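You operate a simulated robot arm through the tools that you are given. There is no shell and no other tool. Be economical: measure what you need, move in short steps, check, and stop when the job is done.

You are at the controls of a simulated robot arm. One attempt, no reset.

JOB
Gauge tile 45 on the cradle, chalk it and sort it into its tray.
Fine: Stand the profile gauge over it. A reading of 2.0 mm or less goes in the green tray, more in the red one. Put gauge and chalk back. Set down upright: profile gauge, chalk.

It is judged by the outcome, as a careful person would: the job done as asked, and still so three seconds after it is handed in. It fails if anything else is knocked over, pushed out of place, dropped, spilled or broken.

ROBOT AND FRAMES
A 6-joint arm with a two-finger parallel gripper, fixed in place. Base frame: the origin is at the foot of the arm, x ahead of it, y to its left, z up; the work surface is at about z = 0. Units: m, degrees, N and s.
With the tool pointing down near the work surface it reaches from about 0.14 to 0.58 m from the base axis. Its first joint turns from -66.0 to 66.0 degrees. Payload 2.1 kg.
The TCP is the grasp point between the finger pads, 0.03 m short of the fingertips. In the tool frame z runs along the fingers and y along their closing line. Largest opening 0.094 m; finger width 0.028, thickness 0.01; the body of the gripper, 0.05 by 0.096 m, starts 0.055 m behind the TCP.
Orientation is told as [roll, pitch, yaw] about the base's x, y, z axes, in that order, counted from this pose: with the fingers straight down and closing along the base's y, the tool's x points along the base's -x, its y along +y and its z along -z.

CONTROLS
- The arm moves only by the tool send_rows. Its argument "rows" is a list of rows, each a list of 7 numbers: the shift along the tool's x, y, z in units of 150 mm (1.0 is 150 mm), then the turn, a rotation vector about the tool's x, y, z in units of 120 degrees (1.0 is 120 degrees), then the finger opening in m, from 0 to 0.094. In form: [[dx, dy, dz, rx, ry, rz, fingers], ...]. A call has 1 to 20 rows; each row is the pose to reach, as a shift and turn from the pose commanded when the call began, along the tool's axes at that moment. A call with a number of a shift or a turn outside -1 to 1 is refused whole. Rows are played at 5 a second. More than 0.05 m and 8.6 degrees between two rows, or a gripper value outside its range, and nothing of the call is played. A pose out of reach is approached as far as the arm can. The call stops where the force on the tool passes 70 N (or 10 N more than at its start, if that is more) or the arm is blocked; 0.2 s more then pass. The fingers move at their own pace (about 0.072 m/s each) and stop on an object; they squeeze with about 28 N. The grip force told is the motor's: it shows also when the fingers shut on nothing. Time passes only in rows, and 0.2 s behind the last, so rows that repeat a pose let the fingers close. It gives the time, the measured TCP pose, the force on the tool (base axes), the opening and the grip force at its end, in the units of the frame above (readings bear some noise), with the torque about the TCP (base axes, N m) and any sound that the robot's microphone picked up.
- Cameras (640 x 400 px; columns grow to the right, rows downward): "scene" is fixed at [0.0664, -0.3797, 0.4856]; the picture's right is [0.68, -0.73, 0.00], its down [-0.40, -0.37, -0.84] and it looks along [0.61, 0.57, -0.55] (base axes); focal length 315 px, centre (320, 200). "wrist" rides on the gripper at [0.076, 0.014, -0.103] in the tool frame; the picture's right is [-0.18, 0.98, 0.00], its down [-0.75, -0.14, -0.64] and it looks along [-0.63, -0.12, 0.77] (tool axes); focal length 243 px, centre (320, 200). There is no depth. A picture from a camera that has moved, and an enlarged one, comes with that camera's place and axes in the base frame and with its lens.
- get_image(camera): a new picture of that camera. It takes no simulated time.
- zoom(camera, box): a new picture of the part [left, top, right, bottom] of that camera's present view, enlarged. It takes no simulated time.
- sign_off(): hands the job in; it is judged then, once.

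Work in short steps. Places have to be worked out from the pictures, the camera data and where the tool is seen: move nearer, look again, correct. Check each grasp and each placing, and mend what went wrong. You have 120 turns and 68 pictures in all, those below and enlarged ones among them. Open the gripper and draw the arm clear of the work before you hand the job in, unless the task says otherwise; then end with one line.

The tools are called after ">>>" by a JSON object that holds its "method" and its "body". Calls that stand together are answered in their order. send_rows: Moves the arm, as the interface text tells. Its arguments: {"type":"object","properties":{"rows":{"type":"array"}},"required":["rows"]} The other tools are called the same way: get_image (camera) takes a picture; zoom (camera, box) takes an enlarged picture of a part of a camera's view; sign_off () hands the job in.

At the start:

```text
t: 0.0
tool_pos: [0.3144, 0.1197, 0.2795]
orientation: [-0.1, 0.0, 0.1]
ft_force: [-0.6, 0.5, -1.1]
ft_torque: [0.02, 0.01, -0.01]
grip_width: 0.0942
finger_force: 0.1
```

scene: 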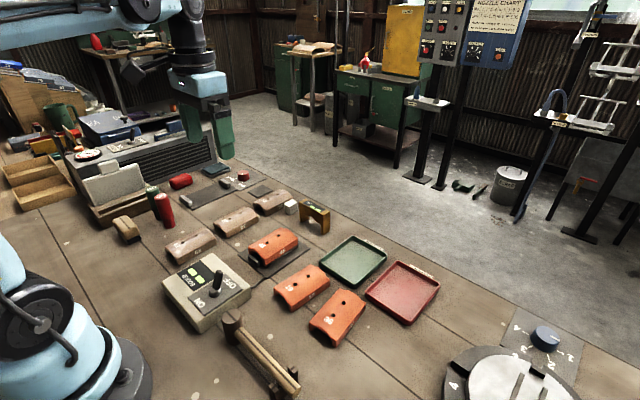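
wrist: 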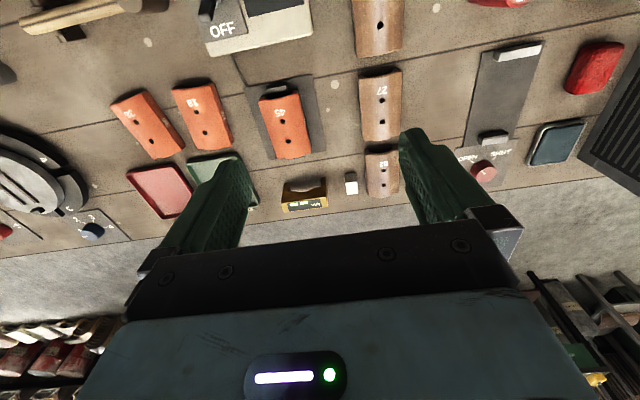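

I see orange tiles, one on a grey cradle, a yellow bridge-like gauge and a white chalk cube near it. I zoom in to read the numbers.

>>> {"method": "zoom", "body": {"camera": "scene", "box": [160, 170, 360, 295]}}

>>> {"method": "zoom", "body": {"camera": "wrist", "box": [100, 70, 420, 270]}}

>>> {"method": "zoom", "body": {"camera": "scene", "box": [240, 220, 460, 357]}}

```text
3.20 times, centred on (260, 232) of scene
camera zoom: at [0.0664, -0.3797, 0.4856], right [0.68, -0.73, 0.0], down [-0.4, -0.37, -0.84], along [0.61, 0.57, -0.55], focal length 1007 px, centre (512, 96)
```

zoom: 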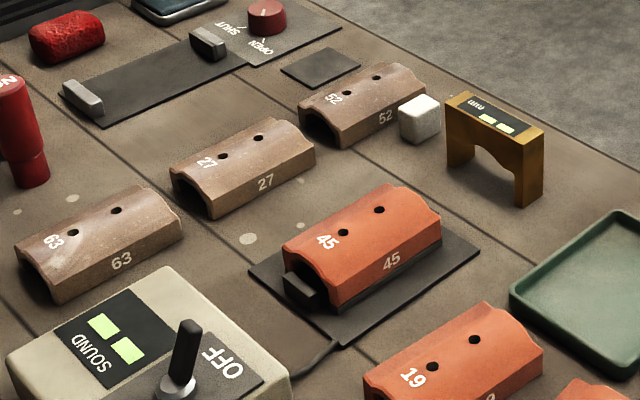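

```text
2.00 times, centred on (260, 170) of wrist
camera zoom: at [0.2371, 0.1339, 0.3833], right [0.18, 0.98, 0.0], down [0.75, -0.14, 0.64], along [0.63, -0.12, -0.77], focal length 485 px, centre (440, 260)
```

zoom: 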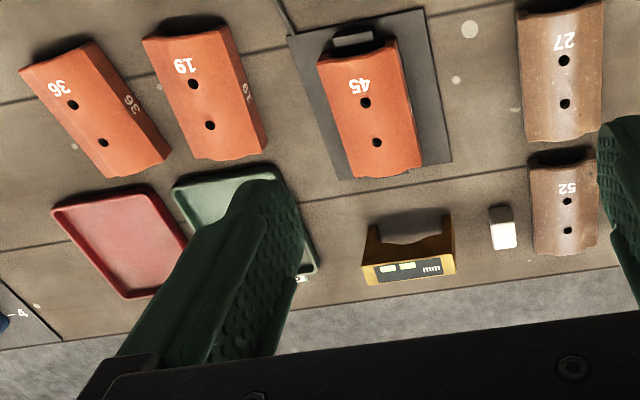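

```text
2.91 times, centred on (350, 288) of scene
camera zoom: at [0.0664, -0.3797, 0.4856], right [0.68, -0.73, 0.0], down [-0.4, -0.37, -0.84], along [0.61, 0.57, -0.55], focal length 915 px, centre (233, -58)
```

zoom: 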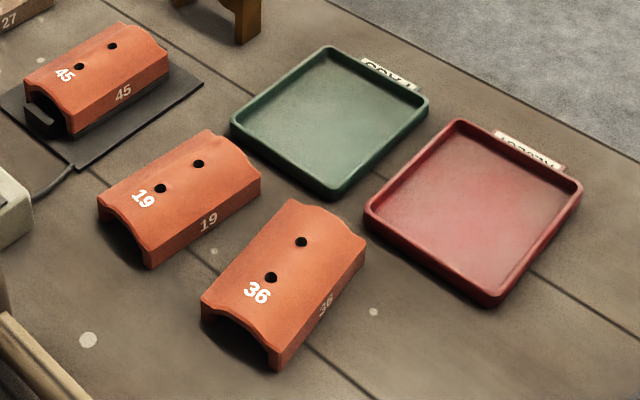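

>>> {"method": "zoom", "body": {"camera": "scene", "box": [150, 240, 310, 340]}}

>>> {"method": "zoom", "body": {"camera": "scene", "box": [240, 180, 360, 255]}}

>>> {"method": "zoom", "body": {"camera": "scene", "box": [400, 0, 560, 100]}}

```text
4.00 times, centred on (230, 290) of scene
camera zoom: at [0.0664, -0.3797, 0.4856], right [0.68, -0.73, 0.0], down [-0.4, -0.37, -0.84], along [0.61, 0.57, -0.55], focal length 1258 px, centre (680, -160)
```

zoom: 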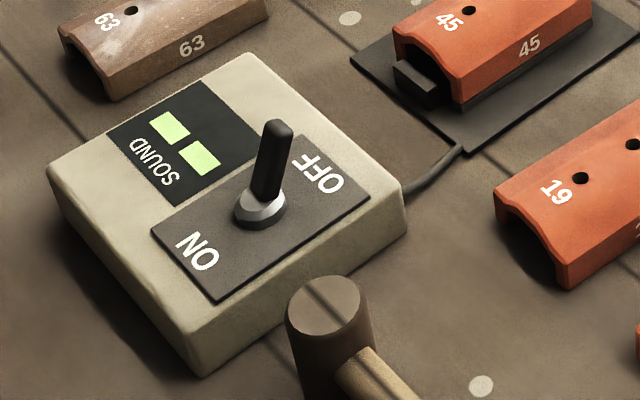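

```text
5.33 times, centred on (300, 218) of scene
camera zoom: at [0.0664, -0.3797, 0.4856], right [0.68, -0.73, 0.0], down [-0.4, -0.37, -0.84], along [0.61, 0.57, -0.55], focal length 1678 px, centre (427, 107)
```

zoom: 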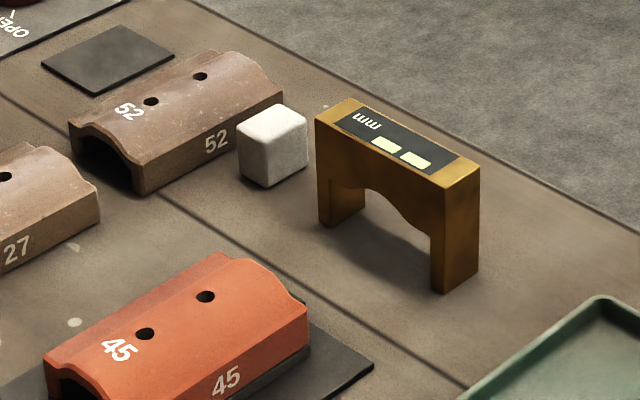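

```text
4.00 times, centred on (480, 50) of scene
camera zoom: at [0.0664, -0.3797, 0.4856], right [0.68, -0.73, 0.0], down [-0.4, -0.37, -0.84], along [0.61, 0.57, -0.55], focal length 1258 px, centre (-320, 800)
```

zoom: 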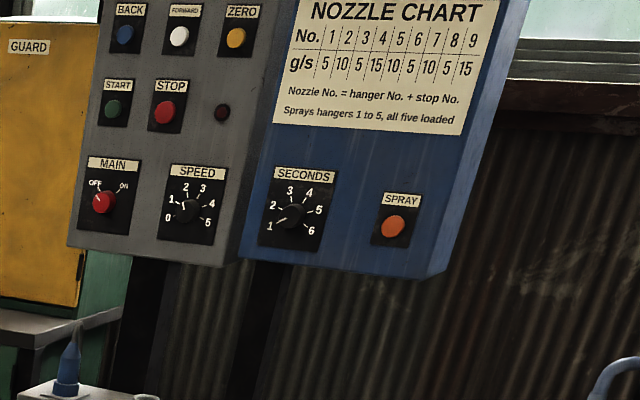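

Estimates: gauge centre ≈ (0.508, 0.053), 0.079 wide in y, 0.06 high. Tile 45 centre ≈ (0.379, 0.053), chalk ≈ (0.51, 0.13). I'll move closer to the gauge to refine these.

>>> {"method": "send_rows", "body": {"rows": [[-0.19, -0.11, 0.2, 0, 0, 0, 0.094], [-0.385, -0.22, 0.4, 0, 0, 0, 0.094], [-0.58, -0.33, 0.6, 0, 0, 0, 0.094], [-0.771, -0.441, 0.797, 0, 0, 0, 0.094], [-0.771, -0.441, 0.797, 0, 0, 0, 0.094]]}}

>>> {"method": "get_image", "body": {"camera": "wrist"}}

>>> {"method": "get_image", "body": {"camera": "scene"}}

```text
t: 1.2
tool_pos: [0.4279, 0.0534, 0.1607]
orientation: [0.0, 0.0, 0.1]
ft_force: [-0.4, 0.2, -0.5]
ft_torque: [0.01, 0.02, 0.0]
grip_width: 0.0939
finger_force: 0.2
```

```text
59 pictures are left
camera wrist: at [0.3525, 0.0676, 0.2623], right [0.18, 0.98, 0.0], down [0.75, -0.14, 0.64], along [0.63, -0.12, -0.77], focal length 243 px, centre (320, 200)
```

wrist: 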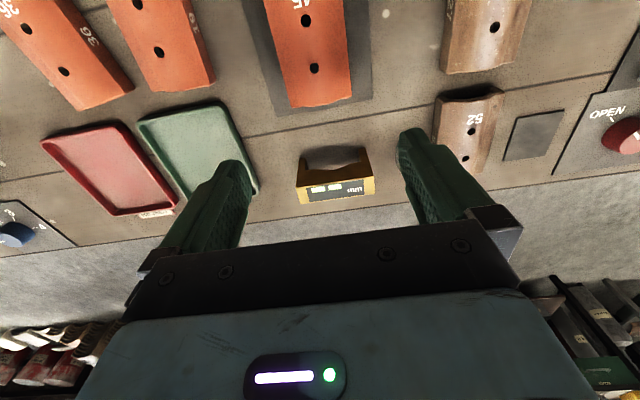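

```text
58 pictures are left
```

scene: 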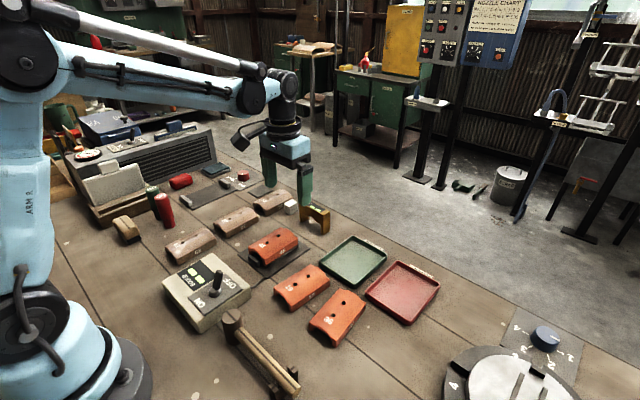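

>>> {"method": "zoom", "body": {"camera": "wrist", "box": [230, 80, 430, 205]}}

```text
3.20 times, centred on (330, 142) of wrist
camera zoom: at [0.3525, 0.0676, 0.2623], right [0.18, 0.98, 0.0], down [0.75, -0.14, 0.64], along [0.63, -0.12, -0.77], focal length 776 px, centre (288, 384)
```

zoom: 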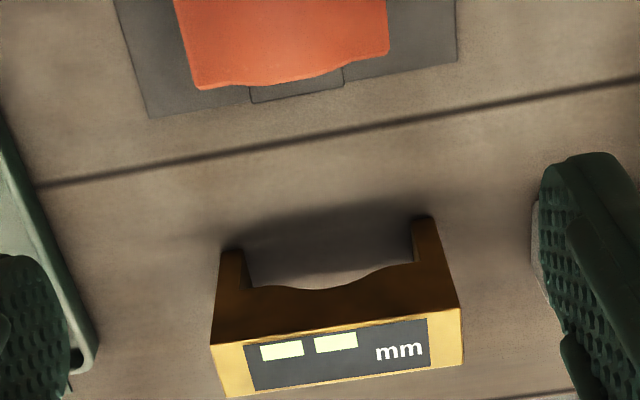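

Refined: gauge centre (0.5085, 0.055), width 0.081. I move over it and descend with fingers outside the legs.

>>> {"method": "send_rows", "body": {"rows": [[-0.26, 0.01, 0, 0, 0, 0, 0.094], [-0.523, 0.01, 0, 0, 0, 0, 0.094], [-0.523, 0.01, 0.2, 0, 0, 0, 0.094], [-0.523, 0.01, 0.4, 0, 0, 0, 0.094], [-0.523, 0.01, 0.4, 0, 0, 0, 0.094]]}}

>>> {"method": "get_image", "body": {"camera": "wrist"}}

>>> {"method": "zoom", "body": {"camera": "scene", "box": [240, 130, 400, 230]}}

```text
t: 2.4
tool_pos: [0.5093, 0.0543, 0.1012]
orientation: [-0.1, 0.0, 0.0]
ft_force: [1.1, -0.3, 1.0]
ft_torque: [-0.01, 0.02, 0.02]
grip_width: 0.0938
finger_force: 0.2
```

```text
56 pictures are left
camera wrist: at [0.4322, 0.0694, 0.2031], right [0.18, 0.98, 0.0], down [0.75, -0.14, 0.64], along [0.63, -0.12, -0.77], focal length 243 px, centre (320, 200)
```

wrist: 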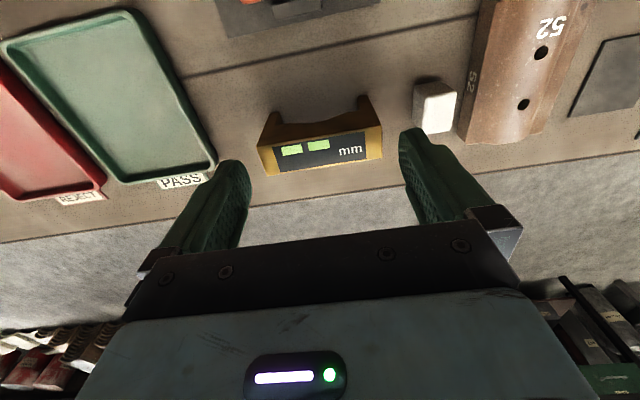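

```text
4.00 times, centred on (320, 180) of scene
camera zoom: at [0.0664, -0.3797, 0.4856], right [0.68, -0.73, 0.0], down [-0.4, -0.37, -0.84], along [0.61, 0.57, -0.55], focal length 1258 px, centre (320, 280)
```

zoom: 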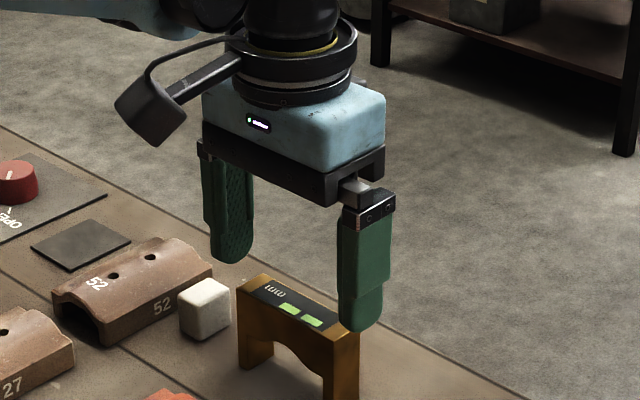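

Aligned. Descending to z≈0.04 and closing.

>>> {"method": "send_rows", "body": {"rows": [[0, 0.005, 0.13, 0, 0, 0, 0.094], [0, 0.005, 0.27, 0, 0, 0, 0.094], [0, 0.005, 0.4, 0, 0, 0, 0.094], [0, 0.005, 0.4, 0, 0, 0, 0.094], [0, 0.005, 0.4, 0, 0, 0, 0.07], [0, 0.005, 0.4, 0, 0, 0, 0.07], [0, 0.005, 0.4, 0, 0, 0, 0.07]]}}

>>> {"method": "zoom", "body": {"camera": "scene", "box": [240, 150, 400, 250]}}

```text
t: 4.0
tool_pos: [0.5078, 0.0563, 0.0408]
orientation: [0.0, -0.1, 0.0]
ft_force: [0.1, 0.1, -0.4]
ft_torque: [-0.01, 0.02, 0.02]
grip_width: 0.0857
finger_force: 28.1
```

```text
4.00 times, centred on (320, 200) of scene
camera zoom: at [0.0664, -0.3797, 0.4856], right [0.68, -0.73, 0.0], down [-0.4, -0.37, -0.84], along [0.61, 0.57, -0.55], focal length 1258 px, centre (320, 200)
```

zoom: 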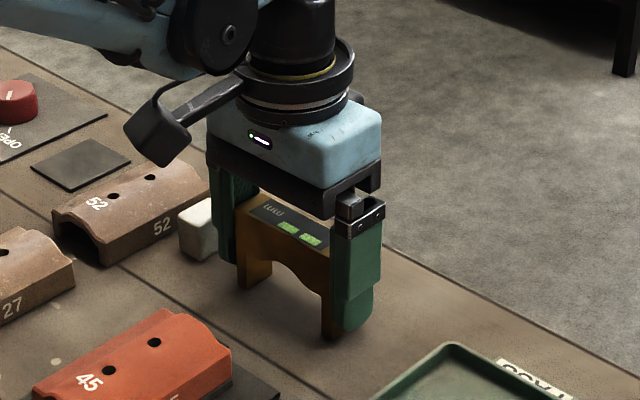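

Gripped (0.0857). Lift 0.07 and carry over the tile.

>>> {"method": "send_rows", "body": {"rows": [[0, 0, -0.1, 0, 0, 0, 0.07], [0, 0, -0.28, 0, 0, 0, 0.07], [0, 0, -0.467, 0, 0, 0, 0.07], [0.22, -0.005, -0.467, 0, 0, 0, 0.07], [0.44, -0.01, -0.467, 0, 0, 0, 0.07], [0.66, -0.015, -0.467, 0, 0, 0, 0.07], [0.867, -0.017, -0.467, 0, 0, 0, 0.07], [0.867, -0.017, -0.467, 0, 0, 0, 0.07]]}}

>>> {"method": "get_image", "body": {"camera": "wrist"}}

>>> {"method": "zoom", "body": {"camera": "scene", "box": [200, 150, 360, 290]}}

```text
t: 5.8
tool_pos: [0.3768, 0.0533, 0.1119]
orientation: [0.0, 0.0, 0.0]
ft_force: [0.1, 0.3, -1.4]
ft_torque: [0.02, -0.01, -0.01]
grip_width: 0.0859
finger_force: 28.0
```

```text
53 pictures are left
camera wrist: at [0.301, 0.0676, 0.2142], right [0.18, 0.98, 0.0], down [0.75, -0.14, 0.64], along [0.63, -0.12, -0.77], focal length 243 px, centre (320, 200)
```

wrist: 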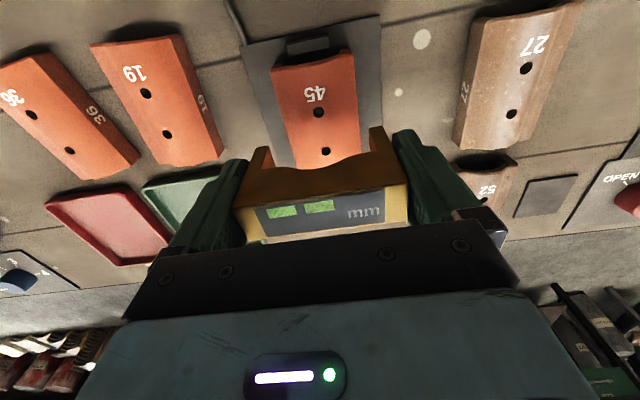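

```text
2.86 times, centred on (280, 220) of scene
camera zoom: at [0.0664, -0.3797, 0.4856], right [0.68, -0.73, 0.0], down [-0.4, -0.37, -0.84], along [0.61, 0.57, -0.55], focal length 899 px, centre (434, 143)
```

zoom: 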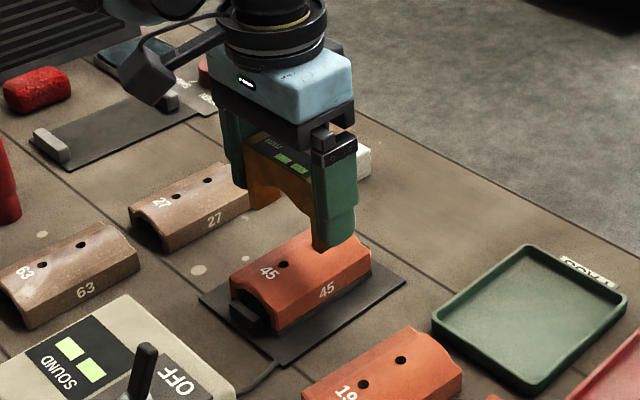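

>>> {"method": "zoom", "body": {"camera": "wrist", "box": [220, 10, 420, 135]}}

>>> {"method": "zoom", "body": {"camera": "wrist", "box": [220, 110, 420, 235]}}

```text
3.20 times, centred on (320, 72) of wrist
camera zoom: at [0.301, 0.0676, 0.2142], right [0.18, 0.98, 0.0], down [0.75, -0.14, 0.64], along [0.63, -0.12, -0.77], focal length 776 px, centre (320, 608)
```

zoom: 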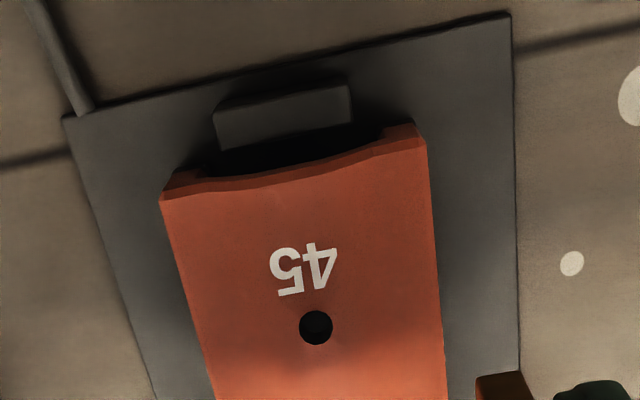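

```text
3.20 times, centred on (320, 172) of wrist
camera zoom: at [0.301, 0.0676, 0.2142], right [0.18, 0.98, 0.0], down [0.75, -0.14, 0.64], along [0.63, -0.12, -0.77], focal length 776 px, centre (320, 288)
```

zoom: 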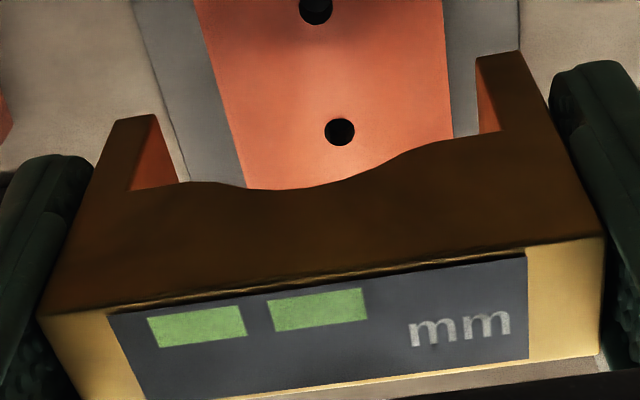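

Tile y centre ≈ 0.055, gauge in hand y ≈ 0.053: shift +1.8 mm, then descend to ~0.052.

>>> {"method": "send_rows", "body": {"rows": [[0, 0.012, 0, 0, 0, 0, 0.07], [0, 0.012, 0.13, 0, 0, 0, 0.07], [0, 0.012, 0.2, 0, 0, 0, 0.07], [0, 0.012, 0.27, 0, 0, 0, 0.07], [0, 0.012, 0.33, 0, 0, 0, 0.07], [0, 0.012, 0.39, 0, 0, 0, 0.07], [0, 0.012, 0.39, 0, 0, 0, 0.07]]}}

>>> {"method": "zoom", "body": {"camera": "wrist", "box": [220, 60, 420, 260]}}

>>> {"method": "zoom", "body": {"camera": "scene", "box": [210, 190, 330, 290]}}

```text
t: 7.4
tool_pos: [0.3775, 0.0544, 0.0534]
orientation: [0.1, 0.0, 0.1]
ft_force: [-1.0, -0.5, -1.8]
ft_torque: [0.02, -0.03, -0.01]
grip_width: 0.0859
finger_force: 28.2
```

```text
2.00 times, centred on (320, 160) of wrist
camera zoom: at [0.3014, 0.0693, 0.1551], right [0.18, 0.98, 0.0], down [0.75, -0.14, 0.64], along [0.63, -0.12, -0.77], focal length 485 px, centre (320, 280)
```

zoom: 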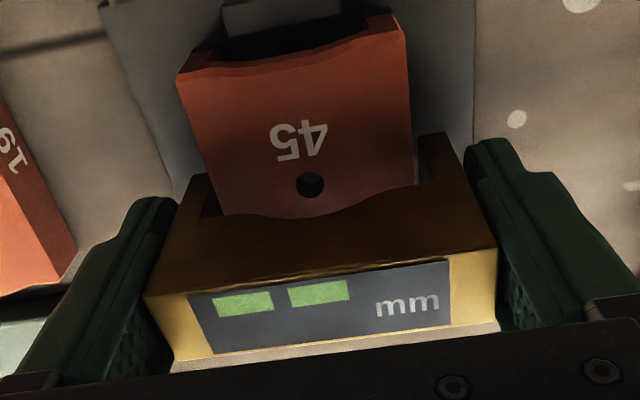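

```text
4.00 times, centred on (270, 240) of scene
camera zoom: at [0.0664, -0.3797, 0.4856], right [0.68, -0.73, 0.0], down [-0.4, -0.37, -0.84], along [0.61, 0.57, -0.55], focal length 1258 px, centre (520, 40)
```

zoom: 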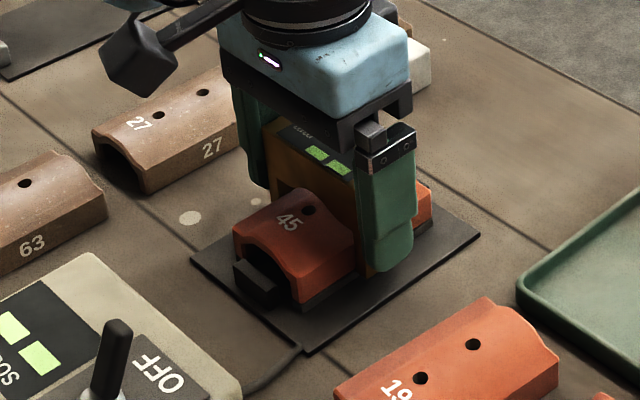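

Straddling cleanly. I lower in small steps until contact.

>>> {"method": "send_rows", "body": {"rows": [[0, 0, 0.013, 0, 0, 0, 0.07], [0, 0, 0.026, 0, 0, 0, 0.07], [0, 0, 0.04, 0, 0, 0, 0.07], [0, 0, 0.04, 0, 0, 0, 0.07]]}}

```text
t: 8.4
tool_pos: [0.3781, 0.0544, 0.0469]
orientation: [-0.1, -0.1, 0.0]
ft_force: [0.5, 0.4, -1.5]
ft_torque: [-0.01, -0.01, -0.02]
grip_width: 0.0859
finger_force: 28.1
```

>>> {"method": "send_rows", "body": {"rows": [[0, 0, 0.008, 0, 0, 0, 0.07], [0, 0, 0.016, 0, 0, 0, 0.07], [0, 0, 0.016, 0, 0, 0, 0.07]]}}

>>> {"method": "zoom", "body": {"camera": "wrist", "box": [220, 60, 420, 260]}}

```text
t: 9.2
tool_pos: [0.3775, 0.0551, 0.045]
orientation: [0.0, 0.0, 0.1]
ft_force: [-3.1, -1.0, 27.1]
ft_torque: [0.1, -0.14, 0.24]
grip_width: 0.086
finger_force: 28.2
```

```text
2.00 times, centred on (320, 160) of wrist
camera zoom: at [0.3012, 0.069, 0.1472], right [0.18, 0.98, 0.0], down [0.75, -0.14, 0.64], along [0.63, -0.12, -0.77], focal length 485 px, centre (320, 280)
```

zoom: 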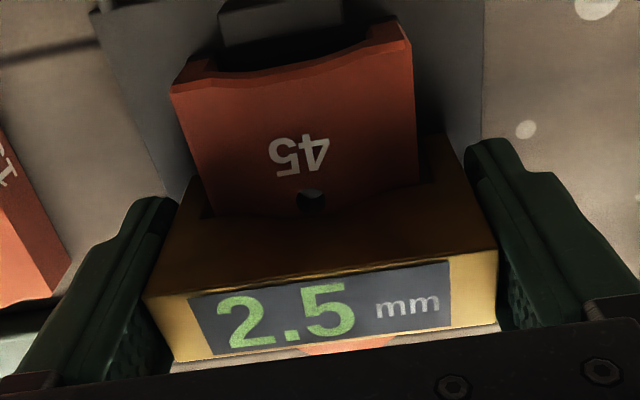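

Contact, reading 2.5 mm while I'm pressing. I ease the load, open the fingers so the gauge stands freely, and read again.

>>> {"method": "send_rows", "body": {"rows": [[0, 0, -0.007, 0, 0, 0, 0.07], [0, 0, -0.007, 0, 0, 0, 0.094], [0, 0, -0.007, 0, 0, 0, 0.094], [0, 0, -0.007, 0, 0, 0, 0.094], [0, 0, -0.007, 0, 0, 0, 0.094]]}}

>>> {"method": "zoom", "body": {"camera": "wrist", "box": [220, 60, 420, 260]}}

>>> {"method": "zoom", "body": {"camera": "scene", "box": [210, 190, 330, 290]}}

```text
t: 10.4
tool_pos: [0.3765, 0.055, 0.0449]
orientation: [0.1, -0.1, -0.1]
ft_force: [-0.2, 0.1, 0.0]
ft_torque: [-0.02, -0.03, 0.01]
grip_width: 0.0939
finger_force: 0.1
```

```text
2.00 times, centred on (320, 160) of wrist
camera zoom: at [0.3014, 0.0691, 0.1479], right [0.18, 0.98, 0.0], down [0.75, -0.14, 0.64], along [0.63, -0.12, -0.77], focal length 485 px, centre (320, 280)
```

zoom: 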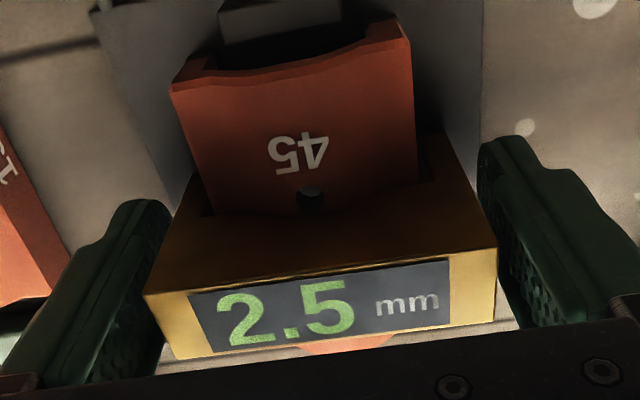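

```text
4.00 times, centred on (270, 240) of scene
camera zoom: at [0.0664, -0.3797, 0.4856], right [0.68, -0.73, 0.0], down [-0.4, -0.37, -0.84], along [0.61, 0.57, -0.55], focal length 1258 px, centre (520, 40)
```

zoom: 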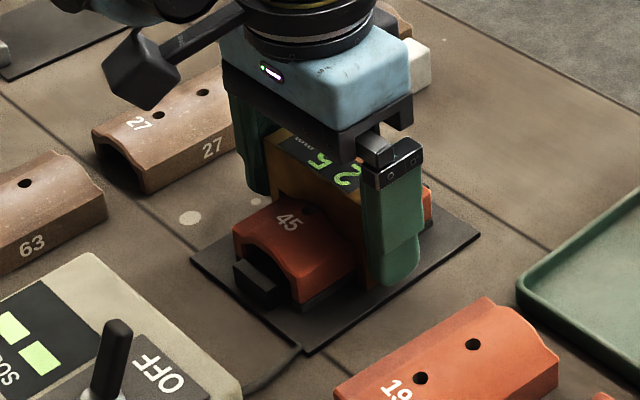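

Free-standing reading is 2.5 mm, more than 2.0, so tile 45 goes to the red tray. Now I regrip the gauge and carry it back above its place.

>>> {"method": "send_rows", "body": {"rows": [[0, 0, 0, 0, 0, 0, 0.07], [0, 0, 0, 0, 0, 0, 0.07], [0, 0, 0, 0, 0, 0, 0.07], [0, 0, -0.07, 0, 0, 0, 0.07], [0, 0, -0.2, 0, 0, 0, 0.07], [0, 0, -0.43, 0, 0, 0, 0.07], [-0.22, 0.005, -0.43, 0, 0, 0, 0.07], [-0.44, 0.005, -0.43, 0, 0, 0, 0.07], [-0.66, 0.005, -0.43, 0, 0, 0, 0.07], [-0.867, 0.005, -0.43, 0, 0, 0, 0.07], [-0.867, 0.005, -0.2, 0, 0, 0, 0.07], [-0.867, 0.005, -0.05, 0, 0, 0, 0.07], [-0.867, 0.005, 0.01, 0, 0, 0, 0.07], [-0.867, 0.005, 0.01, 0, 0, 0, 0.07]]}}

>>> {"method": "zoom", "body": {"camera": "scene", "box": [220, 150, 380, 290]}}

```text
t: 13.4
tool_pos: [0.5069, 0.0562, 0.0443]
orientation: [0.0, 0.0, 0.0]
ft_force: [-0.5, 0.3, -1.4]
ft_torque: [-0.02, 0.0, 0.01]
grip_width: 0.0856
finger_force: 28.1
```

```text
2.86 times, centred on (300, 220) of scene
camera zoom: at [0.0664, -0.3797, 0.4856], right [0.68, -0.73, 0.0], down [-0.4, -0.37, -0.84], along [0.61, 0.57, -0.55], focal length 899 px, centre (377, 143)
```

zoom: 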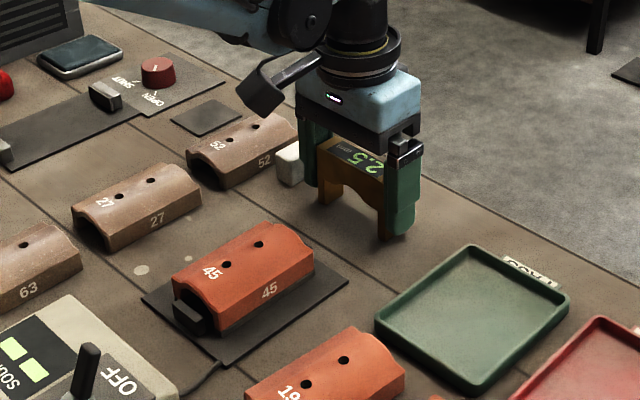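

Tile undisturbed and the reading holds. Lower the last 3 mm and release.

>>> {"method": "send_rows", "body": {"rows": [[0, 0, 0.01, 0, 0, 0, 0.07], [0, 0, 0.02, 0, 0, 0, 0.07], [0, 0, 0.025, 0, 0, 0, 0.07], [0, 0, 0.025, 0, 0, 0, 0.07]]}}

```text
t: 14.4
tool_pos: [0.5074, 0.0568, 0.0404]
orientation: [-0.1, 0.0, 0.0]
ft_force: [-5.7, -1.7, 25.9]
ft_torque: [0.01, -0.15, 0.14]
grip_width: 0.0858
finger_force: 28.2
```

Seated. Open and rise.

>>> {"method": "send_rows", "body": {"rows": [[0, 0, -0.005, 0, 0, 0, 0.07], [0, 0, -0.005, 0, 0, 0, 0.094], [0, 0, -0.005, 0, 0, 0, 0.094], [0, 0, -0.005, 0, 0, 0, 0.094], [0, 0, -0.15, 0, 0, 0, 0.094], [0, 0, -0.4, 0, 0, 0, 0.094], [0.3, 0.1, -0.6, 0, 0, 0, 0.094], [0.4, 0.35, -0.6, 0, 0, 0, 0.094], [0.4, 0.35, -0.6, 0, 0, 0, 0.094]]}}

>>> {"method": "get_image", "body": {"camera": "wrist"}}

>>> {"method": "zoom", "body": {"camera": "scene", "box": [240, 180, 360, 255]}}

```text
refused: row 7 steps farther than a row can; nothing moved
```

```text
43 pictures are left
camera wrist: at [0.4314, 0.07, 0.1429], right [0.18, 0.98, 0.0], down [0.75, -0.14, 0.64], along [0.63, -0.12, -0.77], focal length 243 px, centre (320, 200)
```

wrist: 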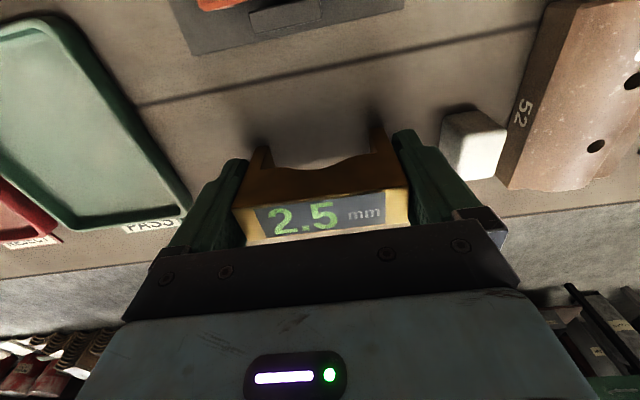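

```text
5.33 times, centred on (300, 218) of scene
camera zoom: at [0.0663, -0.3797, 0.4856], right [0.68, -0.73, 0.0], down [-0.4, -0.37, -0.84], along [0.61, 0.57, -0.55], focal length 1678 px, centre (427, 107)
```

zoom: 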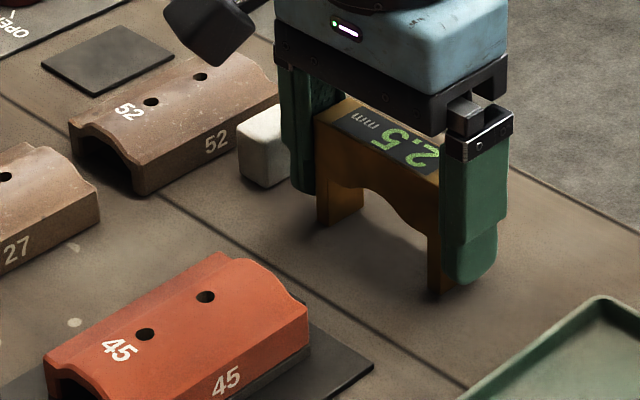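

One step was too long. I resend it with smaller steps.

>>> {"method": "send_rows", "body": {"rows": [[0, 0, -0.005, 0, 0, 0, 0.07], [0, 0, -0.005, 0, 0, 0, 0.094], [0, 0, -0.005, 0, 0, 0, 0.094], [0, 0, -0.005, 0, 0, 0, 0.094], [0, 0, -0.15, 0, 0, 0, 0.094], [0, 0, -0.4, 0, 0, 0, 0.094], [0.1, 0.1, -0.6, 0, 0, 0, 0.094], [0.3, 0.3, -0.6, 0, 0, 0, 0.094], [0.4, 0.45, -0.6, 0, 0, 0, 0.094], [0.4, 0.45, -0.6, 0, 0, 0, 0.094]]}}

>>> {"method": "zoom", "body": {"camera": "wrist", "box": [200, 60, 440, 210]}}

>>> {"method": "zoom", "body": {"camera": "scene", "box": [240, 180, 360, 255]}}

```text
t: 16.6
tool_pos: [0.4466, 0.1228, 0.13]
orientation: [0.0, -0.1, 0.0]
ft_force: [0.5, 0.8, 1.0]
ft_torque: [0.0, -0.02, 0.02]
grip_width: 0.094
finger_force: 0.0
```

```text
2.67 times, centred on (320, 135) of wrist
camera zoom: at [0.3705, 0.1379, 0.2328], right [0.18, 0.98, 0.0], down [0.75, -0.14, 0.64], along [0.63, -0.12, -0.77], focal length 647 px, centre (320, 373)
```

zoom: 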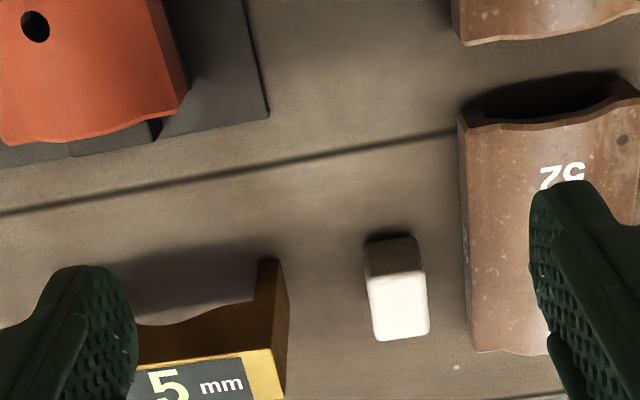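

```text
5.33 times, centred on (300, 218) of scene
camera zoom: at [0.0664, -0.3797, 0.4856], right [0.68, -0.73, 0.0], down [-0.4, -0.37, -0.84], along [0.61, 0.57, -0.55], focal length 1678 px, centre (427, 107)
```

zoom: 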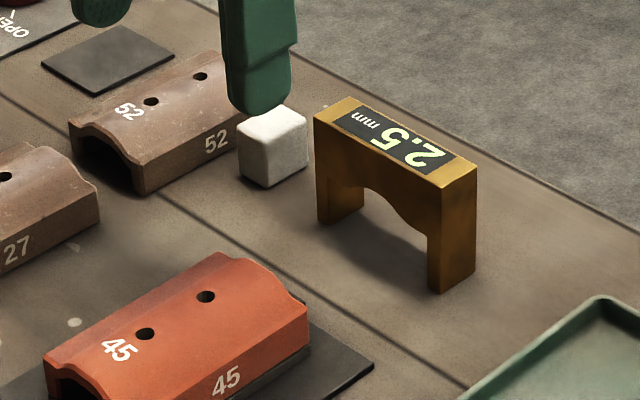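

Chalk ≈ centre (0.511, 0.142), 0.026 high, only ~14 mm from tile 52, so I'll grip it closing along x. I rotate the tool by 90° and move above the chalk.

>>> {"method": "send_rows", "body": {"rows": [[-0.04, 0.01, 0, 0, 0, -0.068, 0.08], [-0.08, 0.02, 0, 0, 0, -0.136, 0.07], [-0.12, 0.03, 0, 0, 0, -0.204, 0.06], [-0.16, 0.04, 0, 0, 0, -0.272, 0.06], [-0.2, 0.05, 0, 0, 0, -0.34, 0.06], [-0.24, 0.065, 0, 0, 0, -0.408, 0.06], [-0.28, 0.08, 0, 0, 0, -0.476, 0.06], [-0.32, 0.09, 0, 0, 0, -0.544, 0.06], [-0.36, 0.1, 0, 0, 0, -0.612, 0.06], [-0.39, 0.11, 0, 0, 0, -0.68, 0.06], [-0.417, 0.125, 0, 0, 0, -0.75, 0.06], [-0.417, 0.125, 0, 0, 0, -0.75, 0.06]]}}

>>> {"method": "get_image", "body": {"camera": "wrist"}}

>>> {"method": "zoom", "body": {"camera": "scene", "box": [230, 130, 390, 240]}}

```text
t: 19.2
tool_pos: [0.51, 0.1427, 0.1308]
orientation: [0.1, 0.0, 90.1]
ft_force: [0.3, -0.2, -0.2]
ft_torque: [-0.04, 0.04, 0.02]
grip_width: 0.0601
finger_force: 0.0
```

```text
39 pictures are left
camera wrist: at [0.4957, 0.0659, 0.2328], right [-0.98, 0.18, 0.0], down [0.14, 0.75, 0.64], along [0.12, 0.63, -0.77], focal length 243 px, centre (320, 200)
```

wrist: 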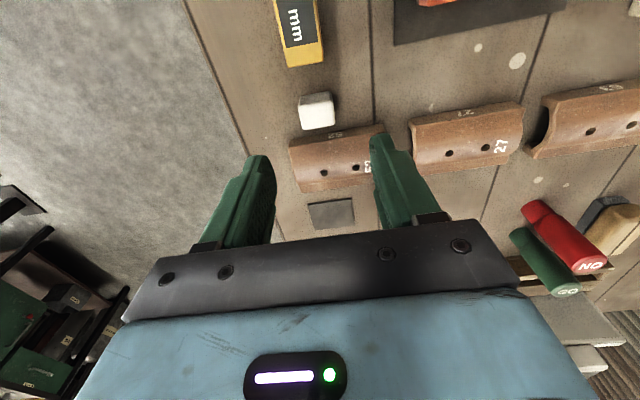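

```text
3.64 times, centred on (310, 185) of scene
camera zoom: at [0.0664, -0.3797, 0.4856], right [0.68, -0.73, 0.0], down [-0.4, -0.37, -0.84], along [0.61, 0.57, -0.55], focal length 1144 px, centre (356, 254)
```

zoom: 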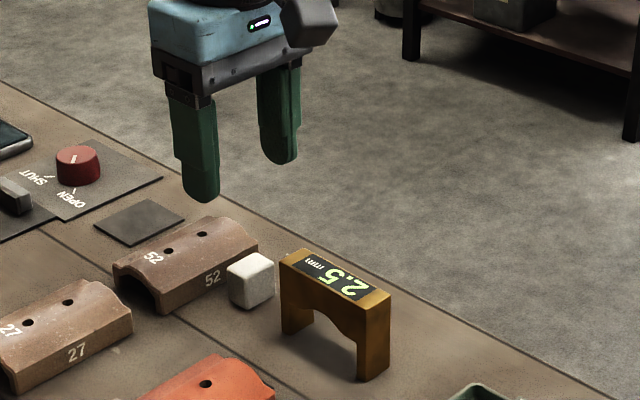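

Chalk centre measured (0.512, 0.143): matches. Descend and grip.

>>> {"method": "send_rows", "body": {"rows": [[0, -0.007, 0.2, 0, 0, 0, 0.06], [0, -0.007, 0.4, 0, 0, 0, 0.06], [0, -0.007, 0.55, 0, 0, 0, 0.06], [0, -0.007, 0.623, 0, 0, 0, 0.06], [0, -0.007, 0.623, 0, 0, 0, 0.06], [0, -0.007, 0.623, 0, 0, 0, 0.01], [0, -0.007, 0.623, 0, 0, 0, 0.01], [0, -0.007, 0.623, 0, 0, 0, 0.01], [0, -0.007, 0.623, 0, 0, 0, 0.01]]}}

>>> {"method": "zoom", "body": {"camera": "scene", "box": [230, 150, 350, 240]}}

```text
t: 21.2
tool_pos: [0.5107, 0.1427, 0.0364]
orientation: [0.0, 0.0, 89.9]
ft_force: [0.4, 0.3, 0.5]
ft_torque: [0.03, 0.01, -0.01]
grip_width: 0.0289
finger_force: 28.2
```

```text
4.44 times, centred on (290, 195) of scene
camera zoom: at [0.0664, -0.3797, 0.4856], right [0.68, -0.73, 0.0], down [-0.4, -0.37, -0.84], along [0.61, 0.57, -0.55], focal length 1398 px, centre (453, 222)
```

zoom: 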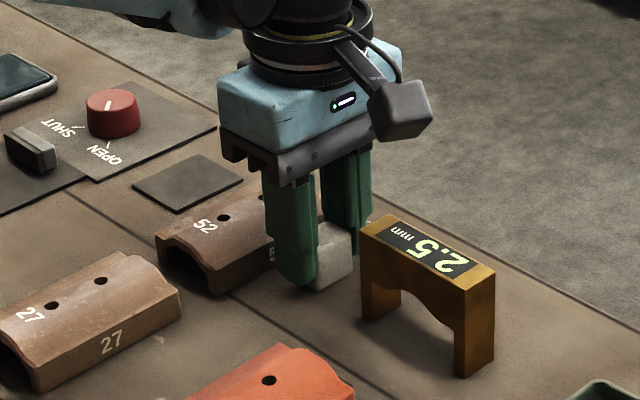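

Chalk gripped (0.029). Lift, carry over tile 45, and come down to just above it.

>>> {"method": "send_rows", "body": {"rows": [[0, 0, -0.1, 0, 0, 0, 0.01], [0, 0, -0.35, 0, 0, 0, 0.01], [0, 0, -0.6, 0, 0, 0, 0.01], [0.14, 0.2, -0.65, 0, 0, 0, 0.01], [0.28, 0.42, -0.65, 0, 0, 0, 0.01], [0.43, 0.65, -0.65, 0, 0, 0, 0.01], [0.587, 0.88, -0.65, 0, 0, 0, 0.01], [0.587, 0.88, -0.5, 0, 0, 0, 0.01], [0.587, 0.88, -0.36, 0, 0, 0, 0.01], [0.587, 0.88, -0.36, 0, 0, 0, 0.01]]}}

>>> {"method": "zoom", "body": {"camera": "scene", "box": [210, 180, 330, 280]}}

>>> {"method": "get_image", "body": {"camera": "wrist"}}

```text
t: 23.4
tool_pos: [0.3797, 0.0543, 0.0914]
orientation: [0.1, 0.0, 90.0]
ft_force: [-1.1, -0.2, -0.6]
ft_torque: [-0.03, 0.04, 0.0]
grip_width: 0.0289
finger_force: 27.9
```

```text
4.00 times, centred on (270, 230) of scene
camera zoom: at [0.0664, -0.3797, 0.4856], right [0.68, -0.73, 0.0], down [-0.4, -0.37, -0.84], along [0.61, 0.57, -0.55], focal length 1258 px, centre (520, 80)
```

zoom: 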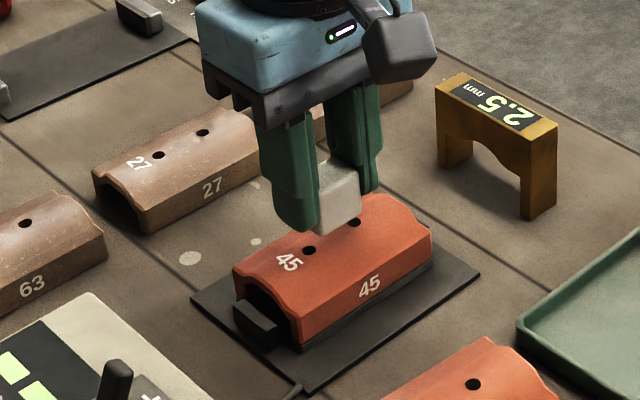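

```text
35 pictures are left
camera wrist: at [0.3646, -0.0227, 0.1932], right [-0.98, 0.18, 0.0], down [0.14, 0.75, 0.64], along [0.12, 0.63, -0.77], focal length 243 px, centre (320, 200)
```

wrist: 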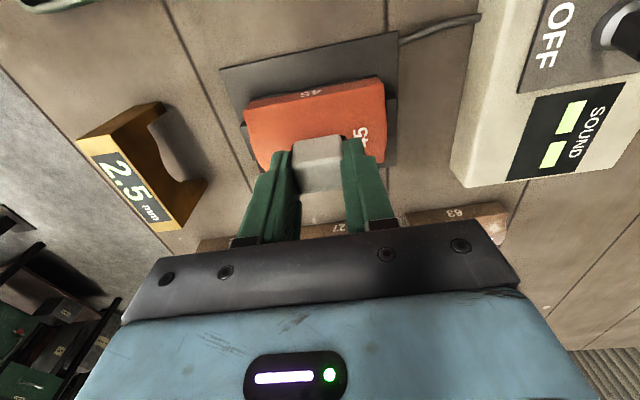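

Chalk bottom is about 1 cm above the tile. Lower in small steps and watch the force.

>>> {"method": "send_rows", "body": {"rows": [[0, 0, 0.02, 0, 0, 0, 0.01], [0, 0, 0.035, 0, 0, 0, 0.01], [0, 0, 0.05, 0, 0, 0, 0.01], [0, 0, 0.05, 0, 0, 0, 0.01]]}}

```text
t: 24.4
tool_pos: [0.3787, 0.0543, 0.0827]
orientation: [0.0, 0.0, 90.0]
ft_force: [0.1, -0.4, 0.0]
ft_torque: [0.01, -0.02, 0.0]
grip_width: 0.0289
finger_force: 27.8
```

>>> {"method": "send_rows", "body": {"rows": [[0, 0, 0.007, 0, 0, 0, 0.01], [0, 0, 0.014, 0, 0, 0, 0.01], [0, 0, 0.014, 0, 0, 0, 0.01]]}}

```text
t: 25.2
tool_pos: [0.3785, 0.0544, 0.0823]
orientation: [0.0, 0.0, 90.0]
ft_force: [-0.5, -0.7, -1.0]
ft_torque: [-0.01, 0.03, -0.01]
grip_width: 0.0284
finger_force: 27.9
```

>>> {"method": "send_rows", "body": {"rows": [[0, 0, 0.007, 0, 0, 0, 0.01], [0, 0, 0.014, 0, 0, 0, 0.01], [0, 0, 0.014, 0, 0, 0, 0.01]]}}

>>> {"method": "zoom", "body": {"camera": "scene", "box": [240, 210, 310, 260]}}

```text
t: 26.0
tool_pos: [0.3787, 0.0552, 0.0801]
orientation: [0.0, -0.1, 90.0]
ft_force: [0.8, -0.7, -0.6]
ft_torque: [0.05, -0.01, -0.01]
grip_width: 0.0286
finger_force: 28.2
```

```text
8.00 times, centred on (275, 235) of scene
camera zoom: at [0.0664, -0.3797, 0.4856], right [0.68, -0.73, 0.0], down [-0.4, -0.37, -0.84], along [0.61, 0.57, -0.55], focal length 2517 px, centre (680, -80)
```

zoom: 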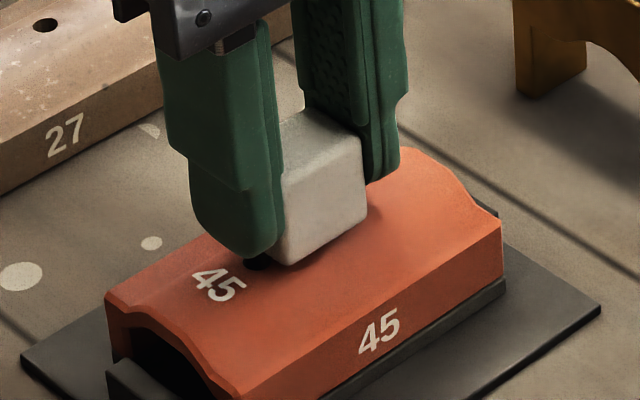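

Nearly touching. Another 2 mm, then a check.

>>> {"method": "send_rows", "body": {"rows": [[0, 0, 0.006, 0, 0, 0, 0.01], [0, 0, 0.012, 0, 0, 0, 0.01], [0, 0, 0.012, 0, 0, 0, 0.01]]}}

```text
t: 26.8
tool_pos: [0.3796, 0.0545, 0.0769]
orientation: [0.1, 0.1, 90.0]
ft_force: [-0.7, 0.3, -0.6]
ft_torque: [0.02, 0.0, -0.01]
grip_width: 0.0286
finger_force: 28.6
```

>>> {"method": "send_rows", "body": {"rows": [[0, 0, 0.006, 0, 0, 0, 0.01], [0, 0, 0.012, 0, 0, 0, 0.01], [0, 0, 0.012, 0, 0, 0, 0.01]]}}

```text
t: 27.6
tool_pos: [0.3796, 0.0548, 0.0754]
orientation: [0.0, 0.0, 90.0]
ft_force: [-0.7, 1.1, 17.4]
ft_torque: [0.03, 0.03, 0.0]
grip_width: 0.0286
finger_force: 27.8
```

Contact at 17 N. I ease slightly and rub a short stroke along the tile.

>>> {"method": "send_rows", "body": {"rows": [[0, 0, -0.002, 0, 0, 0, 0.01], [0, 0.03, -0.002, 0, 0, 0, 0.01], [0, 0.06, -0.002, 0, 0, 0, 0.01], [0, 0.03, -0.002, 0, 0, 0, 0.01], [0, 0, -0.002, 0, 0, 0, 0.01], [0, -0.03, -0.002, 0, 0, 0, 0.01], [0, -0.06, -0.002, 0, 0, 0, 0.01], [0, -0.03, -0.002, 0, 0, 0, 0.01], [0, 0, -0.002, 0, 0, 0, 0.01]]}}

>>> {"method": "zoom", "body": {"camera": "scene", "box": [240, 210, 310, 260]}}

```text
t: 29.6
tool_pos: [0.3796, 0.0543, 0.0763]
orientation: [-0.3, -0.1, 90.0]
ft_force: [6.9, 0.4, 14.7]
ft_torque: [0.02, -0.18, 0.0]
grip_width: 0.0286
finger_force: 28.1
```

```text
8.00 times, centred on (275, 235) of scene
camera zoom: at [0.0664, -0.3797, 0.4856], right [0.68, -0.73, 0.0], down [-0.4, -0.37, -0.84], along [0.61, 0.57, -0.55], focal length 2517 px, centre (680, -80)
```

zoom: 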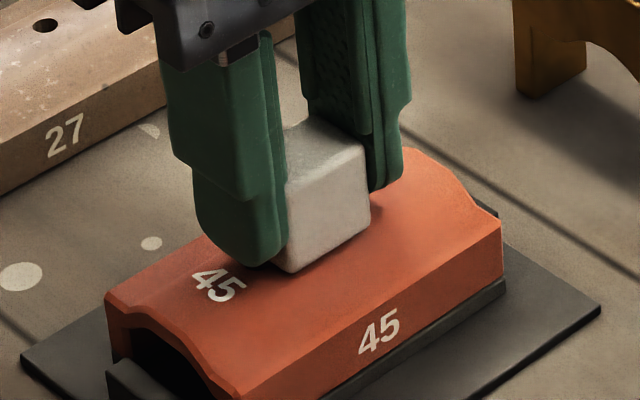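

Now lift and travel back above the chalk's place, then look for the chalk mark.

>>> {"method": "send_rows", "body": {"rows": [[0, 0, -0.1, 0, 0, 0, 0.01], [0, 0, -0.3, 0, 0, 0, 0.01], [-0.14, -0.2, -0.39, 0, 0, 0, 0.01], [-0.28, -0.42, -0.39, 0, 0, 0, 0.01], [-0.43, -0.65, -0.39, 0, 0, 0, 0.01], [-0.587, -0.88, -0.39, 0, 0, 0, 0.01], [-0.587, -0.88, -0.39, 0, 0, 0, 0.01]]}}

>>> {"method": "zoom", "body": {"camera": "scene", "box": [230, 190, 340, 265]}}

>>> {"method": "get_image", "body": {"camera": "wrist"}}

```text
t: 31.2
tool_pos: [0.5109, 0.1418, 0.1326]
orientation: [0.0, -0.1, 89.9]
ft_force: [0.5, 0.1, -0.8]
ft_torque: [0.02, 0.0, -0.03]
grip_width: 0.029
finger_force: 27.8
```

```text
5.33 times, centred on (285, 228) of scene
camera zoom: at [0.0665, -0.3797, 0.4856], right [0.68, -0.73, 0.0], down [-0.4, -0.37, -0.84], along [0.61, 0.57, -0.55], focal length 1678 px, centre (507, 53)
```

zoom: 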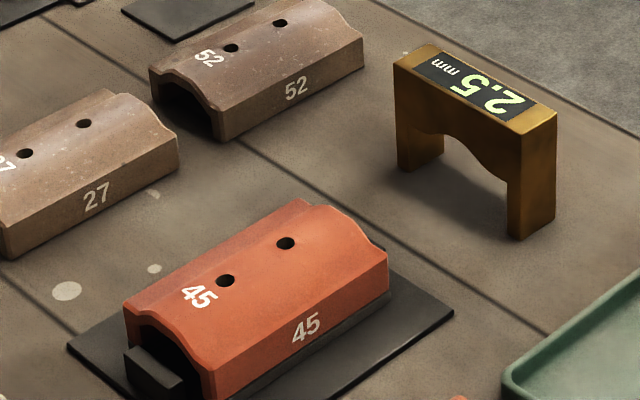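

```text
31 pictures are left
camera wrist: at [0.4967, 0.0665, 0.2363], right [-0.98, 0.18, 0.0], down [0.14, 0.75, 0.64], along [0.12, 0.63, -0.77], focal length 243 px, centre (320, 200)
```

wrist: 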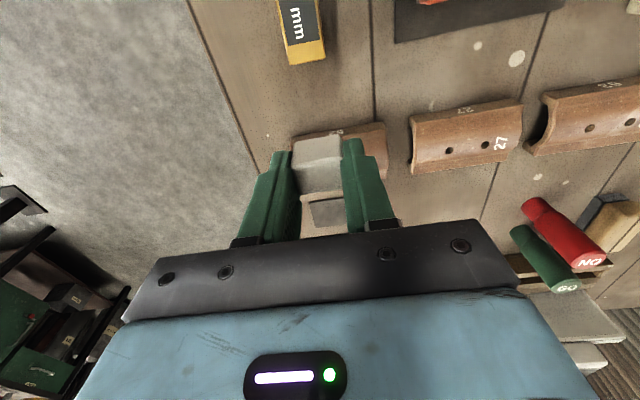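

>>> {"method": "zoom", "body": {"camera": "scene", "box": [245, 222, 305, 262]}}

```text
10.00 times, centred on (275, 242) of scene
camera zoom: at [0.0665, -0.3797, 0.4856], right [0.68, -0.73, 0.0], down [-0.4, -0.37, -0.84], along [0.61, 0.57, -0.55], focal length 3146 px, centre (770, -220)
```

zoom: 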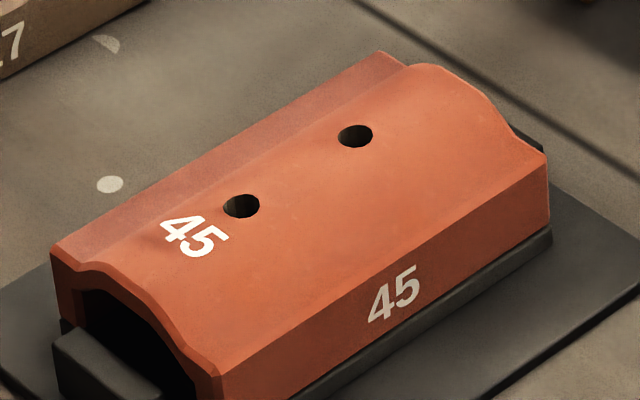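

No mark visible: the stroke was probably too short. I'll go back for a longer stroke, first travelling above the tile.

>>> {"method": "send_rows", "body": {"rows": [[0.14, 0.2, 0, 0, 0, 0, 0.01], [0.28, 0.42, 0, 0, 0, 0, 0.01], [0.43, 0.65, 0, 0, 0, 0, 0.01], [0.587, 0.88, 0, 0, 0, 0, 0.01], [0.587, 1.0, 0.18, 0, 0, 0, 0.01], [0.587, 1.0, 0.35, 0, 0, 0, 0.01], [0.587, 1.0, 0.35, 0, 0, 0, 0.01]]}}

>>> {"method": "zoom", "body": {"camera": "scene", "box": [240, 200, 310, 260]}}

```text
t: 32.8
tool_pos: [0.3606, 0.0546, 0.0808]
orientation: [0.0, -0.1, 90.0]
ft_force: [0.8, 0.1, -0.7]
ft_torque: [0.0, 0.02, 0.01]
grip_width: 0.0289
finger_force: 28.1
```

```text
6.67 times, centred on (275, 230) of scene
camera zoom: at [0.0664, -0.3797, 0.4856], right [0.68, -0.73, 0.0], down [-0.4, -0.37, -0.84], along [0.61, 0.57, -0.55], focal length 2097 px, centre (620, 0)
```

zoom: 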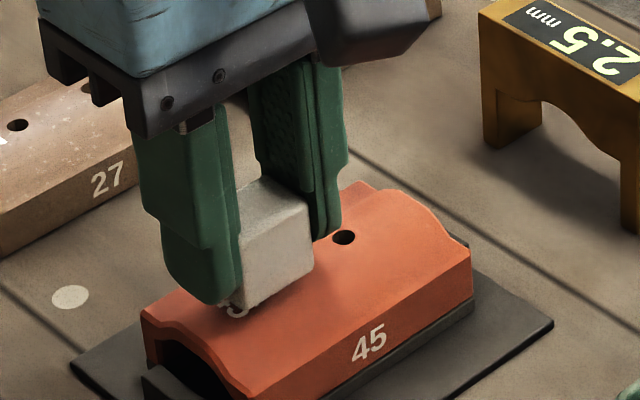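

>>> {"method": "send_rows", "body": {"rows": [[0, 0, 0.025, 0, 0, 0, 0.01], [0, 0, 0.042, 0, 0, 0, 0.01], [0, 0, 0.042, 0, 0, 0, 0.01], [0, -0.04, 0.042, 0, 0, 0, 0.01], [0, -0.08, 0.042, 0, 0, 0, 0.01], [0, -0.12, 0.042, 0, 0, 0, 0.01], [0, -0.16, 0.042, 0, 0, 0, 0.01], [0, -0.2, 0.042, 0, 0, 0, 0.01], [0, -0.24, 0.042, 0, 0, 0, 0.01], [0, -0.27, 0.042, 0, 0, 0, 0.01]]}}

>>> {"method": "zoom", "body": {"camera": "scene", "box": [240, 200, 310, 260]}}

```text
t: 35.0
tool_pos: [0.4014, 0.0539, 0.075]
orientation: [0.0, 0.0, 90.0]
ft_force: [-6.5, 0.3, 14.0]
ft_torque: [0.03, 0.18, 0.02]
grip_width: 0.029
finger_force: 27.4
```

```text
6.67 times, centred on (275, 230) of scene
camera zoom: at [0.0664, -0.3797, 0.4856], right [0.68, -0.73, 0.0], down [-0.4, -0.37, -0.84], along [0.61, 0.57, -0.55], focal length 2097 px, centre (620, 0)
```

zoom: 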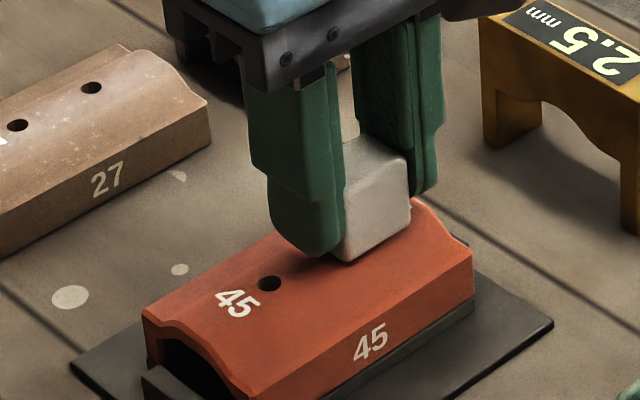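

>>> {"method": "send_rows", "body": {"rows": [[0, -0.27, -0.05, 0, 0, 0, 0.01], [0, -0.4, -0.3, 0, 0, 0, 0.01], [0, -0.4, -0.3, 0, 0, 0, 0.01], [0, -0.4, -0.3, 0, 0, 0, 0.01], [0, -0.4, -0.3, 0, 0, 0, 0.01]]}}

>>> {"method": "zoom", "body": {"camera": "scene", "box": [240, 180, 330, 260]}}

```text
t: 36.2
tool_pos: [0.4603, 0.0545, 0.1218]
orientation: [0.0, 0.1, 90.1]
ft_force: [-0.6, -0.6, -0.9]
ft_torque: [0.01, 0.01, -0.01]
grip_width: 0.0287
finger_force: 28.0
```

```text
5.00 times, centred on (285, 220) of scene
camera zoom: at [0.0664, -0.3797, 0.4856], right [0.68, -0.73, 0.0], down [-0.4, -0.37, -0.84], along [0.61, 0.57, -0.55], focal length 1573 px, centre (495, 100)
```

zoom: 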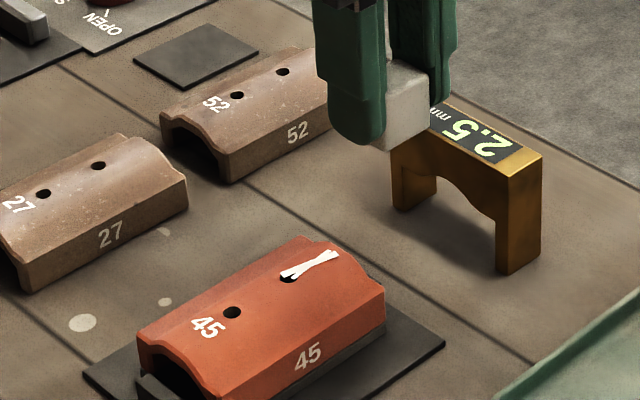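

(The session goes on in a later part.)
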